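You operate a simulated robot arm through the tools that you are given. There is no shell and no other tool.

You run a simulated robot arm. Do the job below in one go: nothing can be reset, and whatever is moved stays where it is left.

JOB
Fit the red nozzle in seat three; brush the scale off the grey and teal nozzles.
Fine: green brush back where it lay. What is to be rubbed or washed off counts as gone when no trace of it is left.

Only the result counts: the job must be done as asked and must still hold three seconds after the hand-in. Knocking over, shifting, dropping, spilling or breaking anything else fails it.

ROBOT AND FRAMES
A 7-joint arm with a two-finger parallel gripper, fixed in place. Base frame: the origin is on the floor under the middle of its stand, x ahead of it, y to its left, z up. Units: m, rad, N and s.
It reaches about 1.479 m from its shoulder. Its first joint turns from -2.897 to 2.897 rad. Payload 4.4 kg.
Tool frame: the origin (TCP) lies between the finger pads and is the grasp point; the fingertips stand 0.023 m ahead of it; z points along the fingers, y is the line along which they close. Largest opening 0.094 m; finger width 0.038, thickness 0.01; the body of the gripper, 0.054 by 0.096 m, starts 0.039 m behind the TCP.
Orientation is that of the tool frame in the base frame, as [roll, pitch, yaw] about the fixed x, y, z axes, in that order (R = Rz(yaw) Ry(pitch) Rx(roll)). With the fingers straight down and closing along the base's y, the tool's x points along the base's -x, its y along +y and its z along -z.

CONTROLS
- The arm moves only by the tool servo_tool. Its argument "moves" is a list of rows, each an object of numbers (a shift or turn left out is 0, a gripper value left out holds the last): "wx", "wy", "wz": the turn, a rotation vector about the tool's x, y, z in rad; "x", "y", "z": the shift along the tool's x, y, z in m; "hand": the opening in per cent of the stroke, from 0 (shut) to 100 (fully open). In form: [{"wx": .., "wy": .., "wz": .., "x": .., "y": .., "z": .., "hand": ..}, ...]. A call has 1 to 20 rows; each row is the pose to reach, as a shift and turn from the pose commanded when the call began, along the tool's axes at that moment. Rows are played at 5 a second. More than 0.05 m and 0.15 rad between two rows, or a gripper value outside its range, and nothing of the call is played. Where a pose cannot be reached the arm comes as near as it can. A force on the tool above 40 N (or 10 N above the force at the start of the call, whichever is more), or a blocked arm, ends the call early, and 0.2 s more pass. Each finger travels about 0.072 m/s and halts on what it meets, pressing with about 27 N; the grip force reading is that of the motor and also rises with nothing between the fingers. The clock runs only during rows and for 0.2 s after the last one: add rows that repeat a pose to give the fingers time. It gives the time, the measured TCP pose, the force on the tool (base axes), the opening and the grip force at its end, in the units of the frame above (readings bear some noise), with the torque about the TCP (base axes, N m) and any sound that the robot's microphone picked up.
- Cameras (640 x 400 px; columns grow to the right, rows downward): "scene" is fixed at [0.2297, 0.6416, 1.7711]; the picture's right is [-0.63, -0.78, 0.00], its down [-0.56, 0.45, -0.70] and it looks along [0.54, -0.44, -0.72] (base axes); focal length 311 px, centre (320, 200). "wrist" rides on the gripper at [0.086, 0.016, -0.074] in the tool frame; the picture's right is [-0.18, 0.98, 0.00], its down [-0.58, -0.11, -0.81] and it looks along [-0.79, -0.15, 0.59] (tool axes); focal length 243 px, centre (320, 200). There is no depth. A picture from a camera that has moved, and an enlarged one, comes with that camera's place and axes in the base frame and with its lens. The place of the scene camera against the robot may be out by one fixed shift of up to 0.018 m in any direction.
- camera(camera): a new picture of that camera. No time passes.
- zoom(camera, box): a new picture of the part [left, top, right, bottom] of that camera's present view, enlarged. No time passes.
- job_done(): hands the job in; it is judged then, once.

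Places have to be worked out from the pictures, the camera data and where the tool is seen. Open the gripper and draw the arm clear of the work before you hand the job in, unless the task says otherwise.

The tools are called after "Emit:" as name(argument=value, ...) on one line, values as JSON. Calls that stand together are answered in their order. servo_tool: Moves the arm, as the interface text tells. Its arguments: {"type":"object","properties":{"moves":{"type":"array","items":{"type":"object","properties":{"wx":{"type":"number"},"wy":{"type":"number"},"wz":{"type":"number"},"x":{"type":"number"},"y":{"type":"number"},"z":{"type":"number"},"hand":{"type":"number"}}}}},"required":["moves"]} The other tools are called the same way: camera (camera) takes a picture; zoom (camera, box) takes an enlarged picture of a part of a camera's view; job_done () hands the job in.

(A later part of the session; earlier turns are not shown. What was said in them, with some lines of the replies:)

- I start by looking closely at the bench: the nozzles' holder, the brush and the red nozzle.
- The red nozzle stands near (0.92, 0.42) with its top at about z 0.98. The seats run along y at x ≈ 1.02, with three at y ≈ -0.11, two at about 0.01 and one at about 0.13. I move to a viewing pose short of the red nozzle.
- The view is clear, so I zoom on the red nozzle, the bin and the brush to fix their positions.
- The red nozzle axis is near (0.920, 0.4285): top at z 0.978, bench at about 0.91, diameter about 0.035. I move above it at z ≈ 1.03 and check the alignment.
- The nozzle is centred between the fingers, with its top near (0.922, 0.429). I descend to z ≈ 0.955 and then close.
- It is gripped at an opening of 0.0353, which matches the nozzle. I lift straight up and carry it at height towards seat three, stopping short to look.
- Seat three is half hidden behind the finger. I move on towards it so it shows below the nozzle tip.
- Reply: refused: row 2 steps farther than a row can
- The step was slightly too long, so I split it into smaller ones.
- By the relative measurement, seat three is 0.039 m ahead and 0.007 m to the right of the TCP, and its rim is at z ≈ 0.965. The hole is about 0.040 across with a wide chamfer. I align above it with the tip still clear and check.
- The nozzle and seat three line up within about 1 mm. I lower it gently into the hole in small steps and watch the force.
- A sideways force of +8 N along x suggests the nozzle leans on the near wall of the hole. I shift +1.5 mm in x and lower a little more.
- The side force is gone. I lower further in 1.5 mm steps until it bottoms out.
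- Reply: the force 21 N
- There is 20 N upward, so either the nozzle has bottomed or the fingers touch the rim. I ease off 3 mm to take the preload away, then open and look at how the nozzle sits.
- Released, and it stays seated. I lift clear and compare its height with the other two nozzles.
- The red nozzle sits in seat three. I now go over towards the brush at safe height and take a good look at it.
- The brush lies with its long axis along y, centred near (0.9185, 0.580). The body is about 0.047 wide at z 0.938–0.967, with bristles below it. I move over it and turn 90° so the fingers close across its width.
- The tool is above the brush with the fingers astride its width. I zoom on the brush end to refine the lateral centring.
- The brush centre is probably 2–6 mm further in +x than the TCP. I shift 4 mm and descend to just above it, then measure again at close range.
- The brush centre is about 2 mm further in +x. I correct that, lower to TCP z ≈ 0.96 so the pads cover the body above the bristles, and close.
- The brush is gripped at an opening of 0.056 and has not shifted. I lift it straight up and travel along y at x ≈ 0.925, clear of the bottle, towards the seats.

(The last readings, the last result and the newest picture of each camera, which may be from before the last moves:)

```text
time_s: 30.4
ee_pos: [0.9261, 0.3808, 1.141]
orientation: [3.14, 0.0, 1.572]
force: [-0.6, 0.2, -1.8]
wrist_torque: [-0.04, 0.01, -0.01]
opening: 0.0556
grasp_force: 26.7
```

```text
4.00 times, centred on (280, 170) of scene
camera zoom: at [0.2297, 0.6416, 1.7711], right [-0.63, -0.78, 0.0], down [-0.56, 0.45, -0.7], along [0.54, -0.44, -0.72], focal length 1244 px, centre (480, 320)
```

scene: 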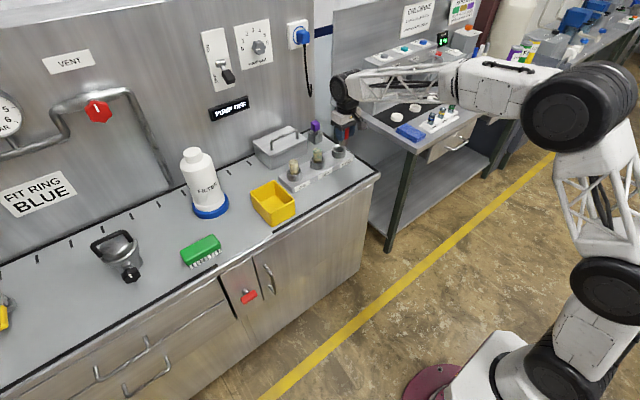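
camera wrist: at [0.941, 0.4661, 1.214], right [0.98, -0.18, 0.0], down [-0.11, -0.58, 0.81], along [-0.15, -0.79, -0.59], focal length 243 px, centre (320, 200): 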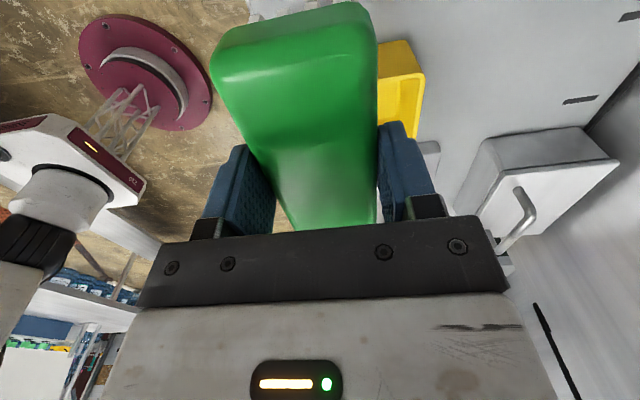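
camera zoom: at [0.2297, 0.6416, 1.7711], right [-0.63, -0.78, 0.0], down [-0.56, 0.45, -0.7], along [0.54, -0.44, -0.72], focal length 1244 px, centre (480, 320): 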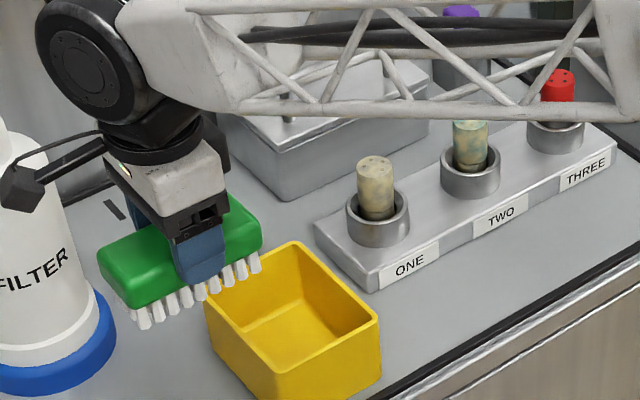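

The way to seat one is clear. Nozzle one's axis should be near (1.0245, 0.128) with its top at about 1.015, so I bring the brush above it with the bristle tips at z ≈ 1.04.

Emit:
servo_tool(moves=[{"x": -0.04, "y": 0.01}, {"x": -0.08, "y": 0.025}, {"x": -0.12, "y": 0.04}, {"x": -0.16, "y": 0.055}, {"x": -0.2, "y": 0.07}, {"x": -0.235, "y": 0.085}, {"x": -0.253, "y": 0.098, "z": 0.02}, {"x": -0.253, "y": 0.098, "z": 0.05}, {"x": -0.253, "y": 0.098, "z": 0.05}])

Emit:
camera(camera="wrist")

Emit:
zoom(camera="scene", box=[240, 110, 360, 185])

```text
time_s: 32.4
ee_pos: [1.023, 0.126, 1.0915]
orientation: [-3.141, 0.0, 1.569]
force: [-0.2, -0.1, -0.7]
wrist_torque: [-0.01, 0.0, -0.01]
opening: 0.0558
grasp_force: 27.4
```

```text
taken
camera wrist: at [1.0383, 0.2119, 1.1638], right [0.98, -0.18, 0.0], down [-0.11, -0.58, 0.81], along [-0.15, -0.79, -0.59], focal length 243 px, centre (320, 200)
```

wrist: 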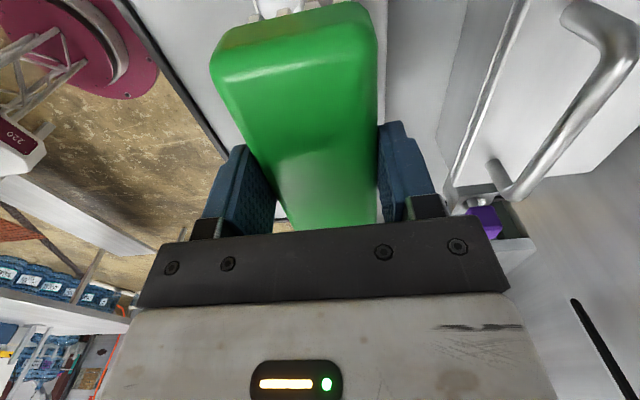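

```text
5.33 times, centred on (300, 148) of scene
camera zoom: at [0.2297, 0.6416, 1.7711], right [-0.63, -0.78, 0.0], down [-0.56, 0.45, -0.7], along [0.54, -0.44, -0.72], focal length 1659 px, centre (427, 480)
```

zoom: 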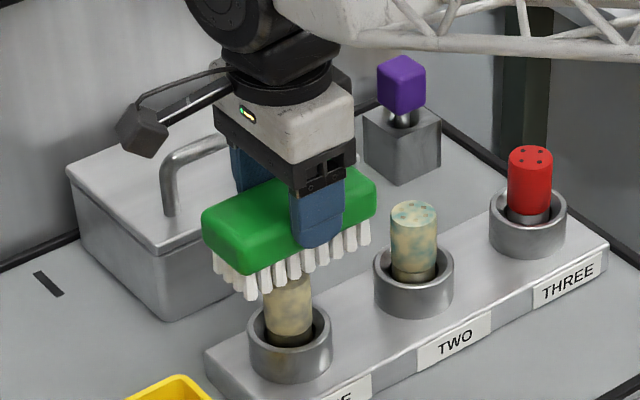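

The brush is right above nozzle one, and the red nozzle stands as high in its seat as its neighbours do. I lower slowly until the bristles touch the top.

Emit:
servo_tool(moves=[{"z": 0.012}, {"z": 0.02}, {"z": 0.024}, {"z": 0.026}, {"z": 0.026}])

Emit:
zoom(camera="scene", box=[260, 130, 340, 180])

```text
time_s: 33.6
ee_pos: [1.0236, 0.1271, 1.0665]
orientation: [3.139, -0.001, 1.57]
force: [1.7, 0.2, 20.5]
wrist_torque: [0.01, -0.12, 0.01]
opening: 0.0559
grasp_force: 26.8
```

```text
8.00 times, centred on (300, 155) of scene
camera zoom: at [0.2297, 0.6416, 1.7711], right [-0.63, -0.78, 0.0], down [-0.56, 0.45, -0.7], along [0.54, -0.44, -0.72], focal length 2488 px, centre (480, 560)
```

zoom: 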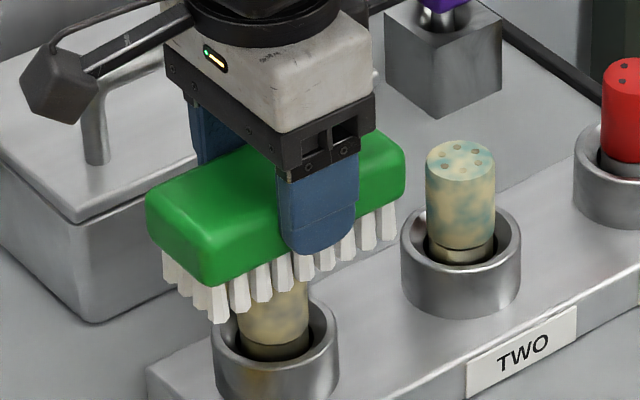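

There is contact at about 20 N. I ease to roughly 10 N and sweep back and forth over the top.

Emit:
servo_tool(moves=[{"z": -0.001}, {"z": -0.001, "x": 0.015}, {"z": -0.001, "x": 0.03}, {"z": -0.001, "x": 0.015}, {"z": -0.001}, {"z": -0.001, "x": -0.015}, {"z": -0.001, "x": -0.03}, {"z": -0.001, "x": -0.015}, {"z": -0.001}, {"z": -0.001, "y": 0.008}, {"z": -0.001, "x": 0.015, "y": 0.008}, {"z": -0.001, "x": 0.03, "y": 0.008}, {"z": -0.001, "x": 0.0, "y": 0.008}, {"z": -0.001, "x": -0.03, "y": 0.008}, {"z": -0.001, "x": -0.03, "y": -0.008}, {"z": -0.001, "x": 0.0, "y": -0.008}, {"z": -0.001, "x": 0.03, "y": -0.008}, {"z": -0.001, "x": 0.0, "y": 0.0}, {"z": -0.001}])

Emit:
zoom(camera="scene", box=[260, 130, 340, 180])

```text
time_s: 37.6
ee_pos: [1.024, 0.1264, 1.0657]
orientation: [3.141, -0.001, 1.568]
force: [-1.7, 2.7, 11.5]
wrist_torque: [0.25, 0.22, -0.05]
opening: 0.0559
grasp_force: 27.1
```

```text
8.00 times, centred on (300, 155) of scene
camera zoom: at [0.2297, 0.6416, 1.7711], right [-0.63, -0.78, 0.0], down [-0.56, 0.45, -0.7], along [0.54, -0.44, -0.72], focal length 2488 px, centre (480, 560)
```

zoom: 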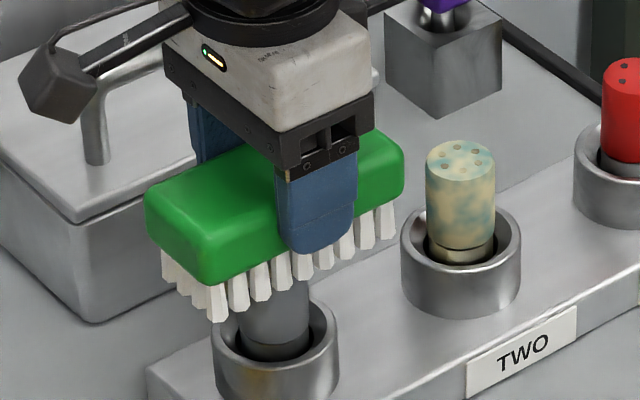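

The side of nozzle one already shows plain grey, so the brushing works on the whole nozzle. I lift and inspect it from above.

Emit:
servo_tool(moves=[{"z": -0.02}, {"z": -0.05}, {"z": -0.075}, {"z": -0.075, "x": 0.04}, {"z": -0.075, "x": 0.08}, {"z": -0.075, "x": 0.12}, {"z": -0.075, "x": 0.12}])

Emit:
zoom(camera="scene", box=[265, 145, 329, 185])

Emit:
camera(camera="wrist")

Emit:
camera(camera="scene")

```text
time_s: 39.2
ee_pos: [1.0245, 0.2474, 1.1419]
orientation: [3.141, -0.001, 1.571]
force: [-0.2, 0.0, -0.6]
wrist_torque: [-0.01, -0.03, -0.02]
opening: 0.056
grasp_force: 27.2
```

```text
10.00 times, centred on (297, 165) of scene
camera zoom: at [0.2297, 0.6416, 1.7711], right [-0.63, -0.78, 0.0], down [-0.56, 0.45, -0.7], along [0.54, -0.44, -0.72], focal length 3111 px, centre (550, 550)
```

zoom: 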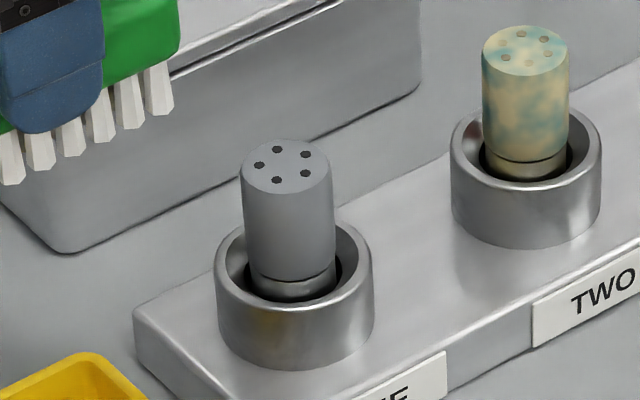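

```text
taken
camera wrist: at [1.0391, 0.333, 1.2146], right [0.98, -0.18, 0.0], down [-0.11, -0.58, 0.81], along [-0.15, -0.79, -0.59], focal length 243 px, centre (320, 200)
```

wrist: 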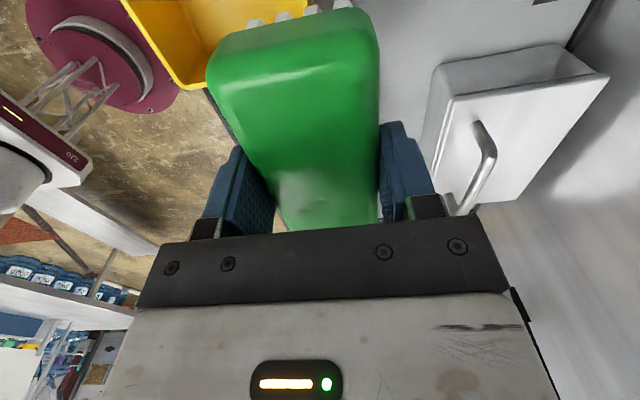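

```text
taken
```

scene: 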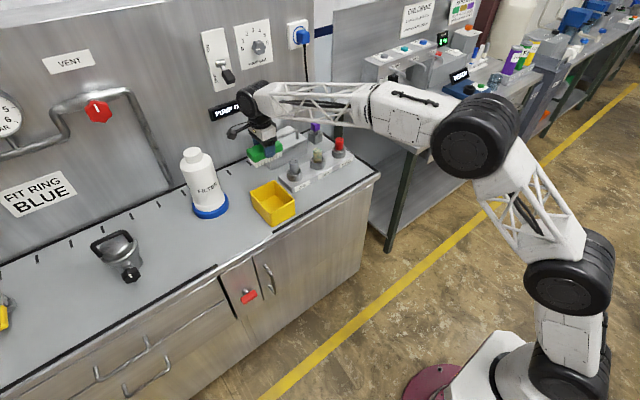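

Nozzle one looks clean grey from this side. Next I carry the brush over nozzle two and touch its top.

Emit:
servo_tool(moves=[{"x": -0.045}, {"x": -0.09}, {"x": -0.135}, {"x": -0.18}, {"x": -0.215}, {"x": -0.238}, {"x": -0.238, "z": 0.035}, {"x": -0.238, "z": 0.06}, {"x": -0.238, "z": 0.07}, {"x": -0.238, "z": 0.073}, {"x": -0.238, "z": 0.074}, {"x": -0.238, "z": 0.074}])

Emit:
zoom(camera="scene", box=[280, 115, 360, 165])

```text
time_s: 41.8
ee_pos: [1.0226, 0.0089, 1.0671]
orientation: [3.141, 0.0, 1.571]
force: [0.0, 1.0, -1.1]
wrist_torque: [0.02, 0.0, 0.0]
opening: 0.0554
grasp_force: 26.8
```

```text
8.00 times, centred on (320, 140) of scene
camera zoom: at [0.2297, 0.6416, 1.7711], right [-0.63, -0.78, 0.0], down [-0.56, 0.45, -0.7], along [0.54, -0.44, -0.72], focal length 2488 px, centre (320, 680)
```

zoom: 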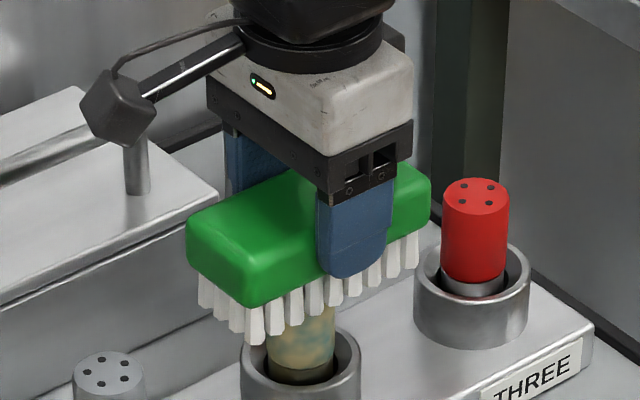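

It has not touched yet. I lower another 2 mm.

Emit:
servo_tool(moves=[{"z": 0.001}, {"z": 0.002}, {"z": 0.002}])

```text
time_s: 42.6
ee_pos: [1.0239, 0.0096, 1.0661]
orientation: [3.141, 0.0, 1.571]
force: [-1.1, 0.7, 7.7]
wrist_torque: [-0.02, 0.05, -0.03]
opening: 0.0556
grasp_force: 26.9
```

Light contact is made at about 8 N. I add half a millimetre and sweep as I did on nozzle one, with a few more strokes.

Emit:
servo_tool(moves=[{"z": 0.0005}, {"z": 0.0005, "x": 0.015}, {"z": 0.0005, "x": 0.03}, {"z": 0.0005, "x": 0.015}, {"z": 0.0005}, {"z": 0.0005, "x": -0.015}, {"z": 0.0005, "x": -0.03}, {"z": 0.0005, "x": -0.015}, {"z": 0.0005}, {"z": 0.0005, "y": 0.008}, {"z": 0.0005, "x": 0.015, "y": 0.008}, {"z": 0.0005, "x": 0.03, "y": 0.008}, {"z": 0.0005, "x": 0.0, "y": 0.008}, {"z": 0.0005, "x": -0.03, "y": 0.008}, {"z": 0.0005, "x": -0.03, "y": -0.008}, {"z": 0.0005, "x": 0.0, "y": -0.008}, {"z": 0.0005, "x": 0.03, "y": -0.008}, {"z": 0.0005, "x": 0.0, "y": 0.0}, {"z": 0.0005}])

Emit:
zoom(camera="scene", box=[280, 115, 360, 165])

```text
time_s: 46.6
ee_pos: [1.0238, 0.0085, 1.0647]
orientation: [-3.141, -0.002, 1.569]
force: [0.9, 0.2, -1.5]
wrist_torque: [-0.03, -0.04, 0.0]
opening: 0.0559
grasp_force: 26.6
```

```text
8.00 times, centred on (320, 140) of scene
camera zoom: at [0.2297, 0.6416, 1.7711], right [-0.63, -0.78, 0.0], down [-0.56, 0.45, -0.7], along [0.54, -0.44, -0.72], focal length 2488 px, centre (320, 680)
```

zoom: 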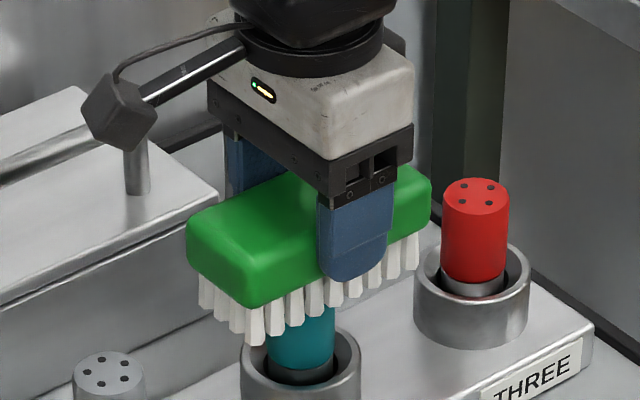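

The nozzle now shows teal. I lift and inspect it closely for leftover traces, and check whether the brush shifted in the grip.

Emit:
servo_tool(moves=[{"z": -0.02}, {"z": -0.05}, {"z": -0.08}, {"z": -0.08, "x": 0.04, "y": -0.02}, {"z": -0.08, "x": 0.08, "y": -0.05}, {"z": -0.08, "x": 0.12, "y": -0.075}, {"z": -0.08, "x": 0.16, "y": -0.1}, {"z": -0.08, "x": 0.2, "y": -0.1}, {"z": -0.08, "x": 0.24, "y": -0.1}, {"z": -0.08, "x": 0.28, "y": -0.1}, {"z": -0.08, "x": 0.28, "y": -0.1}])

Emit:
zoom(camera="scene", box=[302, 135, 334, 175])

Emit:
zoom(camera="scene", box=[278, 148, 310, 188])

Emit:
camera(camera="wrist")

Emit:
camera(camera="scene")

```text
time_s: 49.0
ee_pos: [0.9229, 0.2886, 1.1453]
orientation: [3.141, 0.0, 1.571]
force: [0.4, -0.9, -0.9]
wrist_torque: [0.03, 0.01, -0.04]
opening: 0.0557
grasp_force: 26.7
```

```text
10.00 times, centred on (318, 155) of scene
camera zoom: at [0.2297, 0.6416, 1.7711], right [-0.63, -0.78, 0.0], down [-0.56, 0.45, -0.7], along [0.54, -0.44, -0.72], focal length 3111 px, centre (340, 650)
```

zoom: 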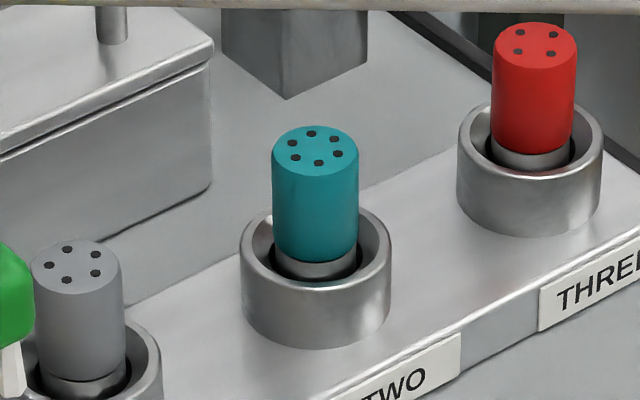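

```text
10.00 times, centred on (294, 168) of scene
camera zoom: at [0.2297, 0.6416, 1.7711], right [-0.63, -0.78, 0.0], down [-0.56, 0.45, -0.7], along [0.54, -0.44, -0.72], focal length 3111 px, centre (580, 520)
```

zoom: 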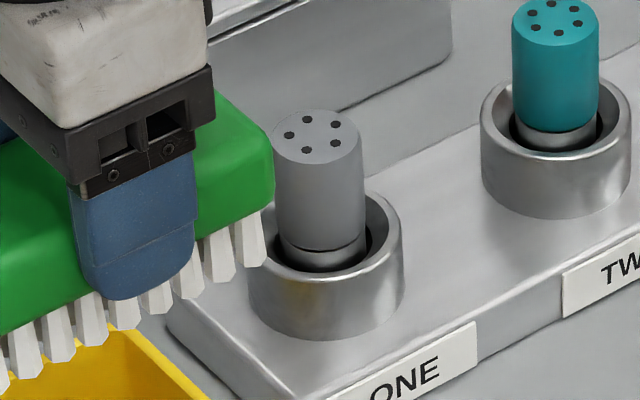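

```text
taken
camera wrist: at [0.9382, 0.375, 1.2185], right [0.98, -0.18, 0.0], down [-0.11, -0.58, 0.81], along [-0.15, -0.79, -0.59], focal length 243 px, centre (320, 200)
```

wrist: 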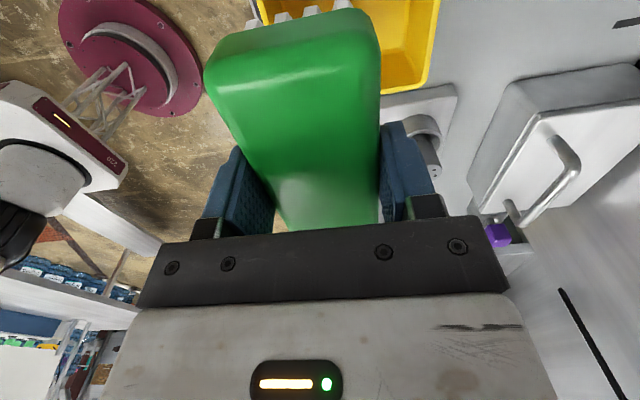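

```text
taken
```

scene: 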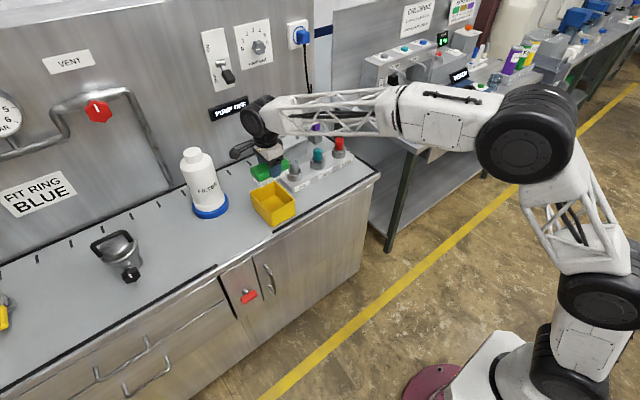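

Both look clean. I zoom harder on each nozzle to search for faint residue.

Emit:
zoom(camera="scene", box=[284, 156, 308, 171])

Emit:
zoom(camera="scene", box=[306, 145, 330, 160])

Emit:
zoom(camera="wrist", box=[390, 90, 470, 190])

```text
16.00 times, centred on (296, 164) of scene
camera zoom: at [0.2297, 0.6416, 1.7711], right [-0.63, -0.78, 0.0], down [-0.56, 0.45, -0.7], along [0.54, -0.44, -0.72], focal length 4977 px, centre (704, 784)
```

zoom: 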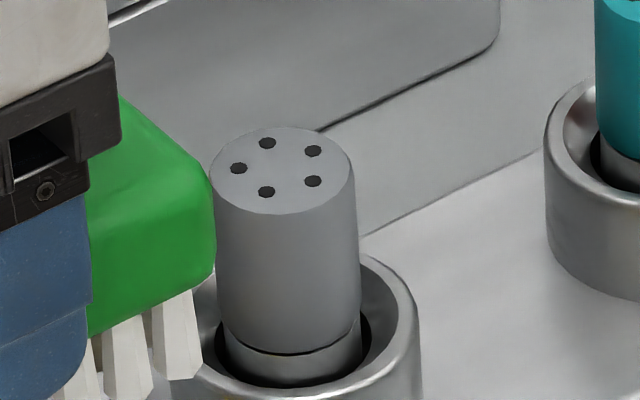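

```text
16.00 times, centred on (318, 152) of scene
camera zoom: at [0.2297, 0.6416, 1.7711], right [-0.63, -0.78, 0.0], down [-0.56, 0.45, -0.7], along [0.54, -0.44, -0.72], focal length 4977 px, centre (352, 960)
```

zoom: 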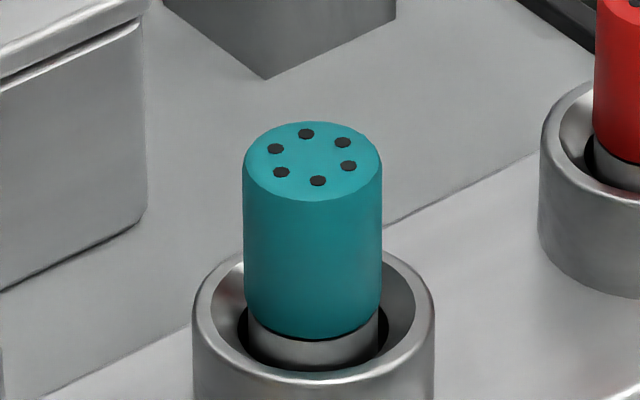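

```text
4.00 times, centred on (430, 140) of wrist
camera zoom: at [0.9382, 0.375, 1.2185], right [0.98, -0.18, 0.0], down [-0.11, -0.58, 0.81], along [-0.15, -0.79, -0.59], focal length 970 px, centre (-120, 440)
```

zoom: 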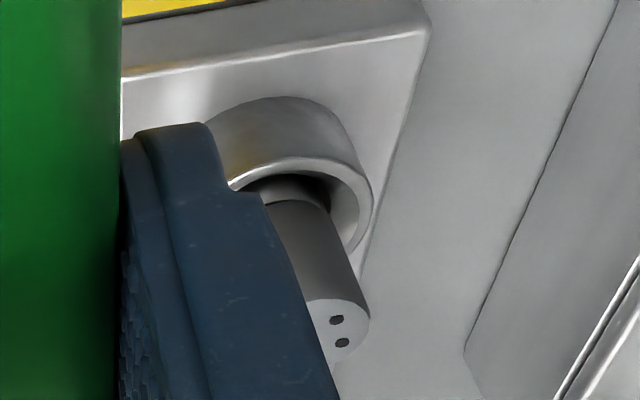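

There is no trace on any visible side. I take the brush back along the same path to its original spot, 0.291 m along +y and 2 mm in +x, stopping about 18 mm above the bench to check.

Emit:
servo_tool(moves=[{"x": 0.04}, {"x": 0.085}, {"x": 0.13}, {"x": 0.175}, {"x": 0.22}, {"x": 0.26, "y": 0.002}, {"x": 0.291, "y": 0.002}, {"x": 0.291, "y": 0.002, "z": 0.04}, {"x": 0.291, "y": 0.002, "z": 0.085}, {"x": 0.291, "y": 0.002, "z": 0.13}, {"x": 0.291, "y": 0.002, "z": 0.165}, {"x": 0.291, "y": 0.002, "z": 0.165}])

Emit:
zoom(camera="scene", box=[150, 200, 270, 275])

Emit:
camera(camera="wrist")

```text
time_s: 51.6
ee_pos: [0.9259, 0.5808, 0.9787]
orientation: [3.14, 0.0, 1.571]
force: [0.3, -0.3, -1.8]
wrist_torque: [0.01, -0.02, -0.01]
opening: 0.0557
grasp_force: 26.8
```

```text
5.33 times, centred on (210, 238) of scene
camera zoom: at [0.2297, 0.6416, 1.7711], right [-0.63, -0.78, 0.0], down [-0.56, 0.45, -0.7], along [0.54, -0.44, -0.72], focal length 1659 px, centre (907, 0)
```

zoom: 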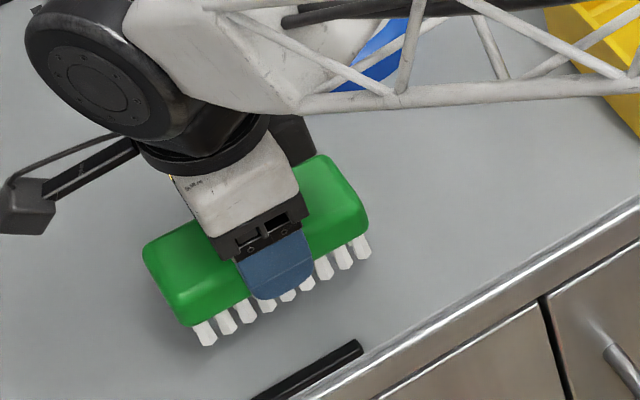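

```text
taken
camera wrist: at [0.9416, 0.6663, 1.0518], right [0.98, -0.18, 0.0], down [-0.11, -0.58, 0.81], along [-0.15, -0.79, -0.59], focal length 243 px, centre (320, 200)
```

wrist: 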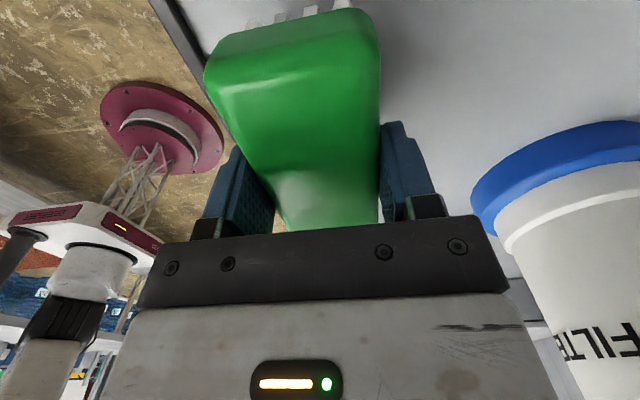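

The brush has slid up slightly in the grip, by 2–3 mm. I lower gently until the bristles feel the bench.

Emit:
servo_tool(moves=[{"z": 0.01}, {"z": 0.015}, {"z": 0.0175}, {"z": 0.0175}])

```text
time_s: 52.6
ee_pos: [0.9255, 0.5802, 0.962]
orientation: [3.14, -0.002, 1.57]
force: [-0.5, 0.1, -1.1]
wrist_torque: [-0.04, -0.02, -0.06]
opening: 0.0557
grasp_force: 26.7
```

There is no contact yet, so I step down 1 mm at a time.

Emit:
servo_tool(moves=[{"z": 0.001}, {"z": 0.002}, {"z": 0.002}])

Emit:
zoom(camera="scene", box=[150, 200, 270, 275])

```text
time_s: 53.4
ee_pos: [0.9265, 0.5798, 0.96]
orientation: [-3.14, -0.001, 1.571]
force: [-0.2, 0.4, -2.3]
wrist_torque: [-0.04, 0.0, 0.05]
opening: 0.0556
grasp_force: 27.1
```

```text
5.33 times, centred on (210, 238) of scene
camera zoom: at [0.2297, 0.6416, 1.7711], right [-0.63, -0.78, 0.0], down [-0.56, 0.45, -0.7], along [0.54, -0.44, -0.72], focal length 1659 px, centre (907, 0)
```

zoom: 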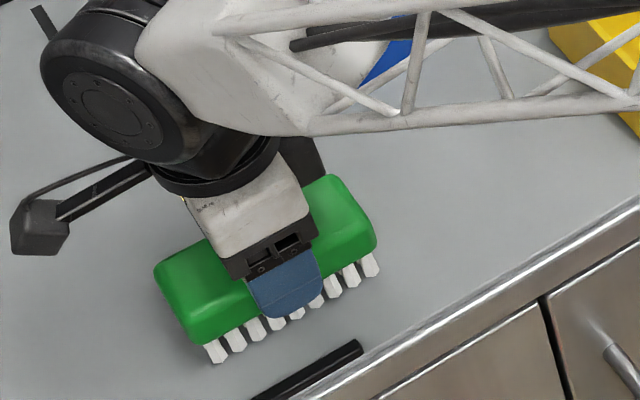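

It is still a few millimetres up compared with its original picture position. I continue down 3 mm more.

Emit:
servo_tool(moves=[{"z": 0.001}, {"z": 0.002}, {"z": 0.0025}, {"z": 0.0025}])

Emit:
zoom(camera="scene", box=[150, 200, 270, 275])

```text
time_s: 54.4
ee_pos: [0.9261, 0.5805, 0.9568]
orientation: [3.14, 0.0, 1.571]
force: [0.0, -0.2, -1.1]
wrist_torque: [-0.02, -0.01, 0.01]
opening: 0.0557
grasp_force: 27.3
```

```text
5.33 times, centred on (210, 238) of scene
camera zoom: at [0.2297, 0.6416, 1.7711], right [-0.63, -0.78, 0.0], down [-0.56, 0.45, -0.7], along [0.54, -0.44, -0.72], focal length 1659 px, centre (907, 0)
```

zoom: 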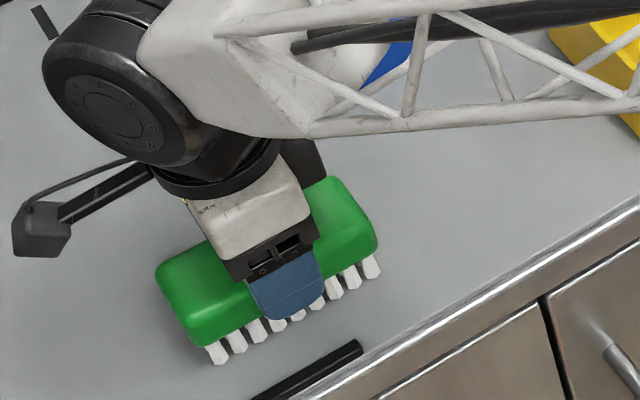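

Still no contact. I take two more 0.75 mm steps.

Emit:
servo_tool(moves=[{"z": 0.00075}, {"z": 0.0015}, {"z": 0.0015}])

```text
time_s: 55.2
ee_pos: [0.925, 0.5797, 0.9562]
orientation: [3.141, 0.0, 1.571]
force: [-0.3, 0.1, -1.7]
wrist_torque: [-0.01, 0.02, -0.01]
opening: 0.0555
grasp_force: 26.6
```

Emit:
servo_tool(moves=[{"z": 0.00075}, {"z": 0.0015}, {"z": 0.0015}])

Emit:
zoom(camera="scene", box=[150, 200, 270, 275])

```text
time_s: 56.0
ee_pos: [0.926, 0.5796, 0.9558]
orientation: [-3.141, -0.001, 1.571]
force: [0.1, 0.2, 1.3]
wrist_torque: [-0.11, 0.0, 0.03]
opening: 0.0554
grasp_force: 27.0
```

```text
5.33 times, centred on (210, 238) of scene
camera zoom: at [0.2297, 0.6416, 1.7711], right [-0.63, -0.78, 0.0], down [-0.56, 0.45, -0.7], along [0.54, -0.44, -0.72], focal length 1659 px, centre (907, 0)
```

zoom: 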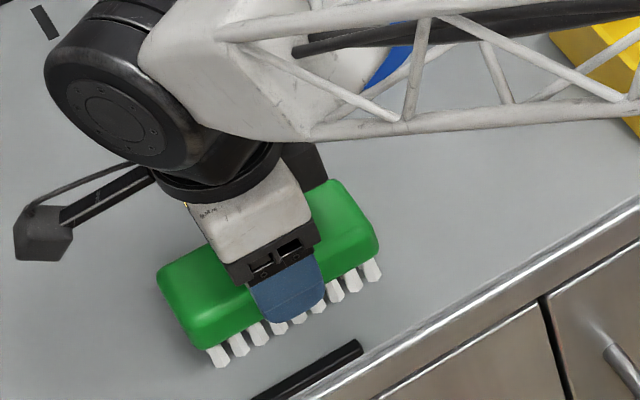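

Contact has just begun and the brush matches its original place in the picture. I press 0.7 mm more to level it, then open the gripper slowly.

Emit:
servo_tool(moves=[{"z": 0.0007}, {"z": 0.0007}, {"z": 0.0007, "hand": 62}, {"z": 0.0007, "hand": 66}, {"z": 0.0007, "hand": 75}, {"z": 0.0007, "hand": 90}, {"z": 0.0007, "hand": 100}, {"z": 0.0007, "hand": 100}])

Emit:
zoom(camera="scene", box=[150, 200, 270, 275])

Emit:
camera(camera="wrist")

```text
time_s: 57.8
ee_pos: [0.9254, 0.5798, 0.9543]
orientation: [-3.142, 0.001, 1.569]
force: [0.8, 0.4, -0.1]
wrist_torque: [0.01, -0.04, 0.01]
opening: 0.0939
grasp_force: 0.0
```

```text
5.33 times, centred on (210, 238) of scene
camera zoom: at [0.2297, 0.6416, 1.7711], right [-0.63, -0.78, 0.0], down [-0.56, 0.45, -0.7], along [0.54, -0.44, -0.72], focal length 1659 px, centre (907, 0)
```

zoom: 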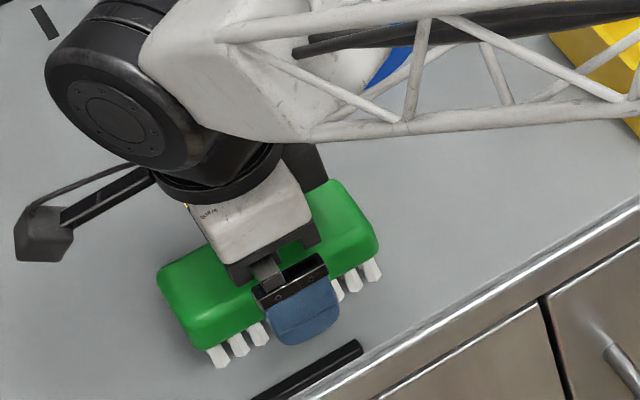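

```text
taken
camera wrist: at [0.9408, 0.6658, 1.0271], right [0.98, -0.18, 0.0], down [-0.11, -0.58, 0.81], along [-0.15, -0.79, -0.59], focal length 243 px, centre (320, 200)
```

wrist: 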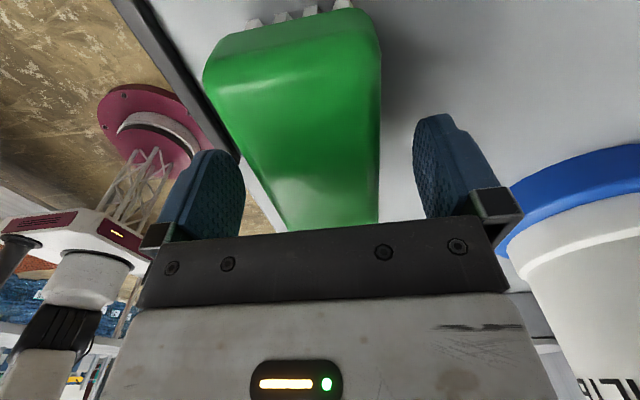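

Released and resting as before. I lift straight up clear of the brush and compare its place with the starting picture.

Emit:
servo_tool(moves=[{"z": -0.03}, {"z": -0.07}, {"z": -0.115}, {"z": -0.16}, {"z": -0.205}, {"z": -0.25}, {"z": -0.25, "x": -0.045}, {"z": -0.25, "x": -0.09}, {"z": -0.25, "x": -0.135}, {"z": -0.25, "x": -0.18}, {"z": -0.25, "x": -0.225}, {"z": -0.25, "x": -0.27}, {"z": -0.25, "x": -0.315}, {"z": -0.25, "x": -0.36}, {"z": -0.25, "x": -0.36}])

Emit:
camera(camera="scene")

Emit:
zoom(camera="scene", box=[160, 180, 320, 280])

Emit:
camera(camera="wrist")

```text
time_s: 61.0
ee_pos: [0.9266, 0.2179, 1.2031]
orientation: [3.141, 0.0, 1.569]
force: [0.2, 0.1, 0.2]
wrist_torque: [-0.02, -0.02, 0.0]
opening: 0.0938
grasp_force: 0.0
```

```text
taken
```

scene: 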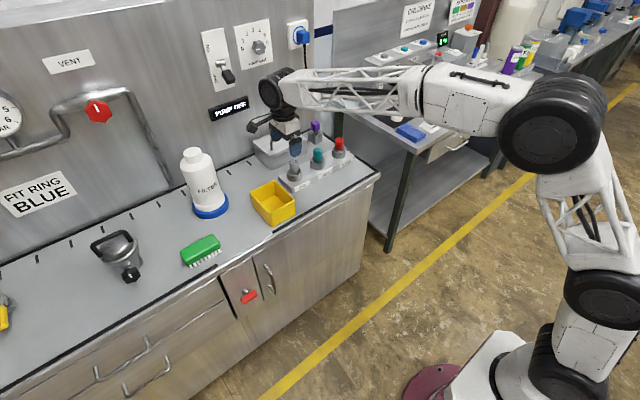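

```text
4.00 times, centred on (240, 230) of scene
camera zoom: at [0.2297, 0.6416, 1.7711], right [-0.63, -0.78, 0.0], down [-0.56, 0.45, -0.7], along [0.54, -0.44, -0.72], focal length 1244 px, centre (640, 80)
```

zoom: 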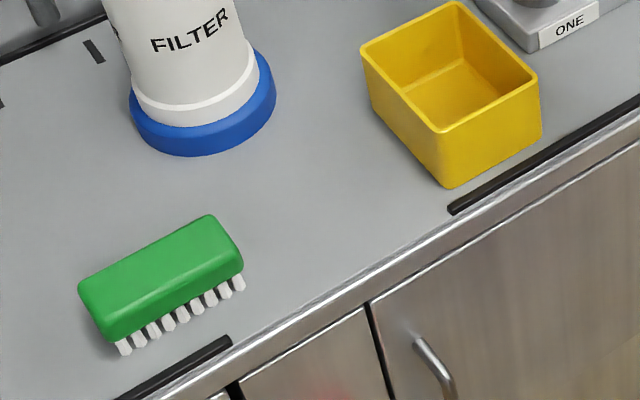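

```text
taken
camera wrist: at [0.9412, 0.3052, 1.2769], right [0.98, -0.18, 0.0], down [-0.11, -0.58, 0.81], along [-0.15, -0.79, -0.59], focal length 243 px, centre (320, 200)
```

wrist: 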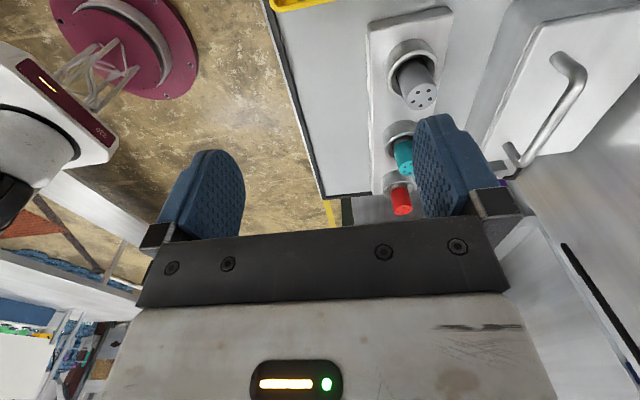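

The brush lies exactly as in the first picture. As a last check I turn the empty gripper so its camera looks from the wall side at the backs of the nozzles, well above everything.

Emit:
servo_tool(moves=[{"x": -0.012, "y": 0.012, "z": -0.002, "wz": 0.131}, {"x": -0.024, "y": 0.024, "z": -0.004, "wz": 0.262}, {"x": -0.036, "y": 0.036, "z": -0.006, "wz": 0.393}, {"x": -0.048, "y": 0.048, "z": -0.008, "wz": 0.524}, {"x": -0.06, "y": 0.06, "z": -0.01, "wz": 0.6545}, {"x": -0.072, "y": 0.072, "z": -0.012, "wz": 0.785}, {"x": -0.084, "y": 0.084, "z": -0.014, "wz": 0.916}, {"x": -0.096, "y": 0.096, "z": -0.016, "wz": 1.047}, {"x": -0.108, "y": 0.108, "z": -0.018, "wz": 1.178}, {"x": -0.12, "y": 0.12, "z": -0.02, "wz": 1.309}, {"x": -0.132, "y": 0.132, "z": -0.02, "wz": 1.44}, {"x": -0.145, "y": 0.14, "z": -0.02, "wz": 1.5708}, {"x": -0.145, "y": 0.14, "z": -0.02, "wz": 1.5708}])

Emit:
camera(camera="wrist")

Emit:
zoom(camera="wrist", box=[220, 20, 420, 145])

```text
time_s: 63.8
ee_pos: [1.0584, 0.0611, 1.2239]
orientation: [-3.124, -0.003, 0.182]
force: [0.6, 0.8, 0.1]
wrist_torque: [0.02, 0.0, -0.01]
opening: 0.094
grasp_force: 0.1
out of reach, approached as far as the arm can: row 11, 12, 13
```

```text
taken
camera wrist: at [1.1448, 0.0579, 1.2972], right [0.0, -1.0, -0.02], down [-0.59, -0.01, 0.81], along [-0.81, 0.01, -0.59], focal length 243 px, centre (320, 200)
```

wrist: 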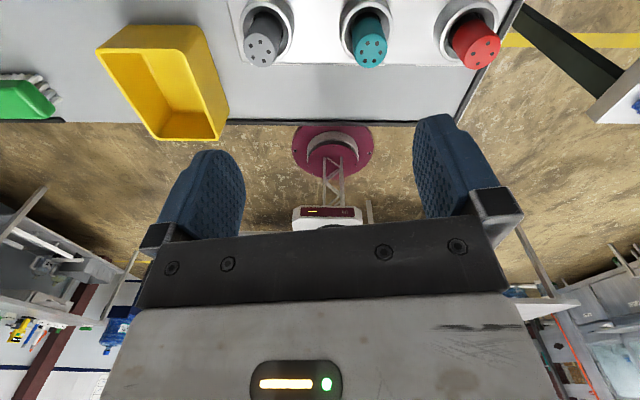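

```text
3.20 times, centred on (320, 82) of wrist
camera zoom: at [1.1448, 0.0579, 1.2972], right [0.0, -1.0, -0.02], down [-0.59, -0.01, 0.81], along [-0.81, 0.01, -0.59], focal length 776 px, centre (320, 576)
```

zoom: 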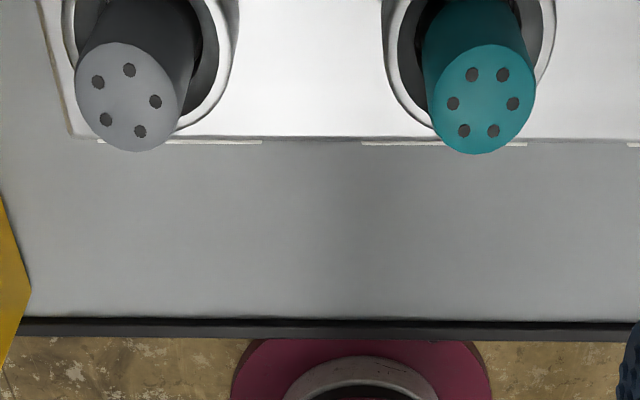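

The backs are in view at the top of the picture. I zoom on them.

Emit:
zoom(camera="wrist", box=[236, 0, 332, 70])

Emit:
zoom(camera="wrist", box=[330, 0, 426, 70])

Emit:
zoom(camera="wrist", box=[420, 0, 516, 70])

```text
5.71 times, centred on (284, 35) of wrist
camera zoom: at [1.1448, 0.0579, 1.2972], right [0.0, -1.0, -0.02], down [-0.59, -0.01, 0.81], along [-0.81, 0.01, -0.59], focal length 1386 px, centre (526, 1143)
```

zoom: 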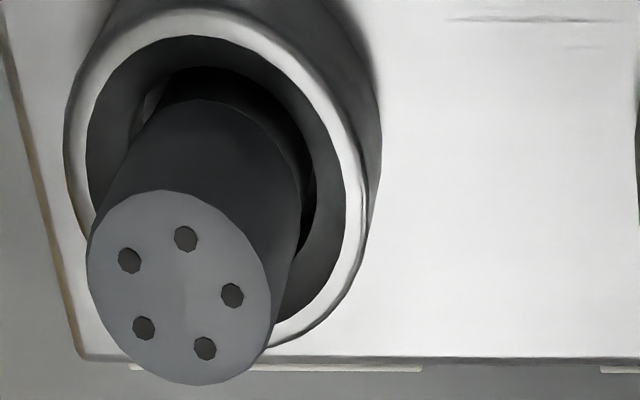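

```text
5.71 times, centred on (378, 35) of wrist
camera zoom: at [1.1448, 0.0579, 1.2972], right [0.0, -1.0, -0.02], down [-0.59, -0.01, 0.81], along [-0.81, 0.01, -0.59], focal length 1386 px, centre (-11, 1143)
```

zoom: 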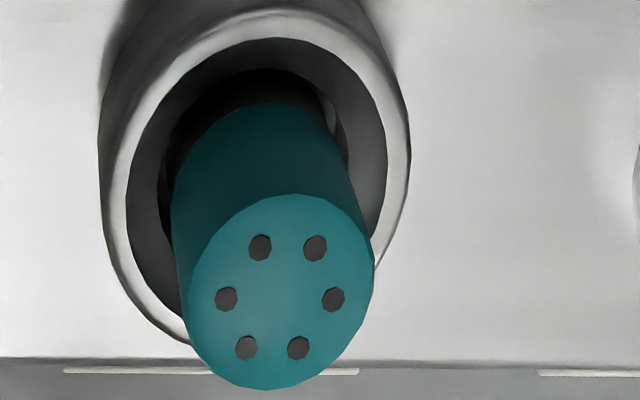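

```text
5.71 times, centred on (468, 35) of wrist
camera zoom: at [1.1448, 0.0579, 1.2972], right [0.0, -1.0, -0.02], down [-0.59, -0.01, 0.81], along [-0.81, 0.01, -0.59], focal length 1386 px, centre (-526, 1143)
```

zoom: 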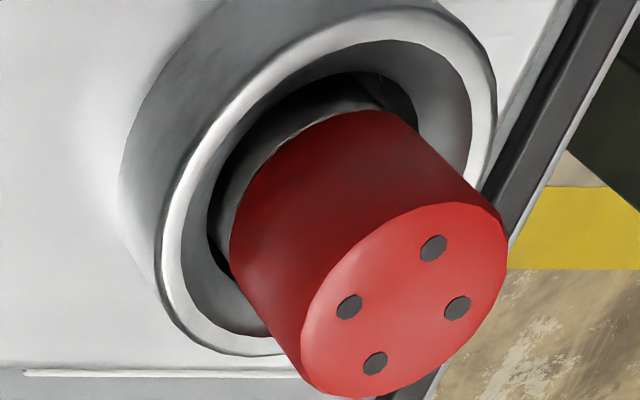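

All faces of the grey and teal nozzles are clean, and the red one sits level at the same height as the others. I now draw the arm up and back from the bench.

Emit:
servo_tool(moves=[{"z": -0.01, "x": -0.02, "wz": -0.13}, {"z": -0.02, "x": -0.04, "wz": -0.26}, {"z": -0.03, "x": -0.06, "wz": -0.39}, {"z": -0.04, "x": -0.08, "wz": -0.52}, {"z": -0.05, "x": -0.105, "wz": -0.65}, {"z": -0.06, "x": -0.13, "wz": -0.78}, {"z": -0.07, "x": -0.16, "wz": -0.91}, {"z": -0.08, "x": -0.19, "wz": -1.04}, {"z": -0.09, "x": -0.22, "wz": -1.17}, {"z": -0.1, "x": -0.25, "wz": -1.3}, {"z": -0.1, "x": -0.29, "wz": -1.43}, {"z": -0.1, "x": -0.33, "wz": -1.57}, {"z": -0.1, "x": -0.37, "wz": -1.57}, {"z": -0.1, "x": -0.41, "wz": -1.57}, {"z": -0.1, "x": -0.41, "wz": -1.57}])

Emit:
camera(camera="scene")

Emit:
zoom(camera="scene", box=[230, 110, 390, 210])

Emit:
zoom(camera="scene", box=[160, 180, 320, 280])

```text
time_s: 67.0
ee_pos: [0.654, -0.0164, 1.3224]
orientation: [3.137, -0.018, 1.753]
force: [0.5, -0.3, 0.2]
wrist_torque: [0.0, 0.01, 0.0]
opening: 0.094
grasp_force: 0.0
```

```text
taken
```

scene: 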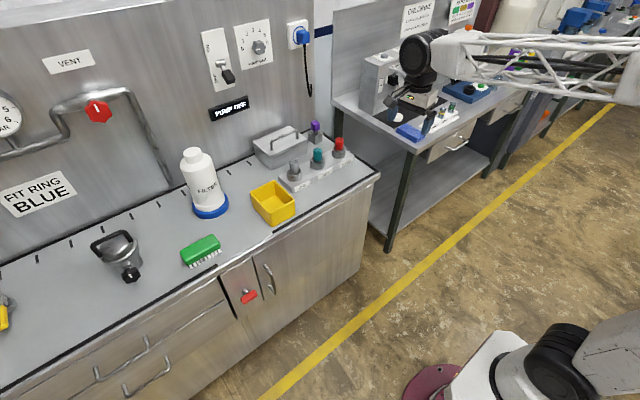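

```text
4.00 times, centred on (310, 160) of scene
camera zoom: at [0.2297, 0.6416, 1.7711], right [-0.63, -0.78, 0.0], down [-0.56, 0.45, -0.7], along [0.54, -0.44, -0.72], focal length 1244 px, centre (360, 360)
```

zoom: 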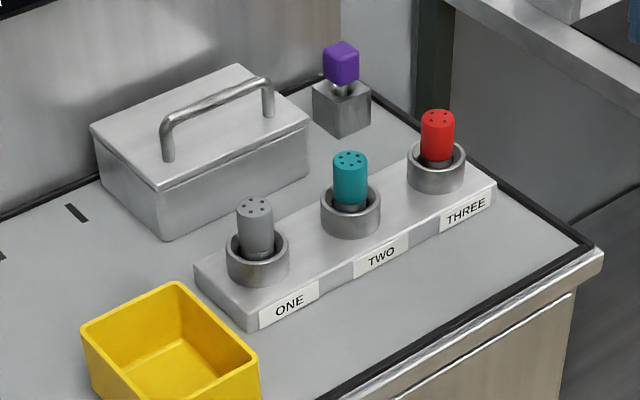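

```text
4.00 times, centred on (240, 230) of scene
camera zoom: at [0.2297, 0.6416, 1.7711], right [-0.63, -0.78, 0.0], down [-0.56, 0.45, -0.7], along [0.54, -0.44, -0.72], focal length 1244 px, centre (640, 80)
```

zoom: 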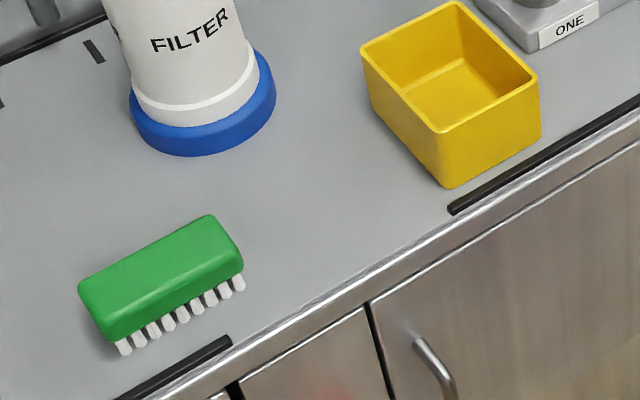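

The final pictures show the job complete:
- **Red nozzle:** it stands in seat three.
- **Grey and teal nozzles:** both are clean and still in their seats.
- **Green brush:** it lies where it was at the start.

Nothing else has moved, and the arm is clear with the gripper open, so I hand the job in.

Emit:
job_done()

```text
The job is handed in.
```

The job is done and handed in; I don't have the judge's verdict.

- **Red nozzle:** it is fitted in seat three and stands level with the other two.
- **Grey and teal nozzles:** the scale is brushed off both. I zoomed in from the front, above and the wall side and saw no trace.
- **Green brush:** it is back where it lay, matching the first picture.

Nothing else on the bench looks moved, and the arm is drawn back with the gripper open.
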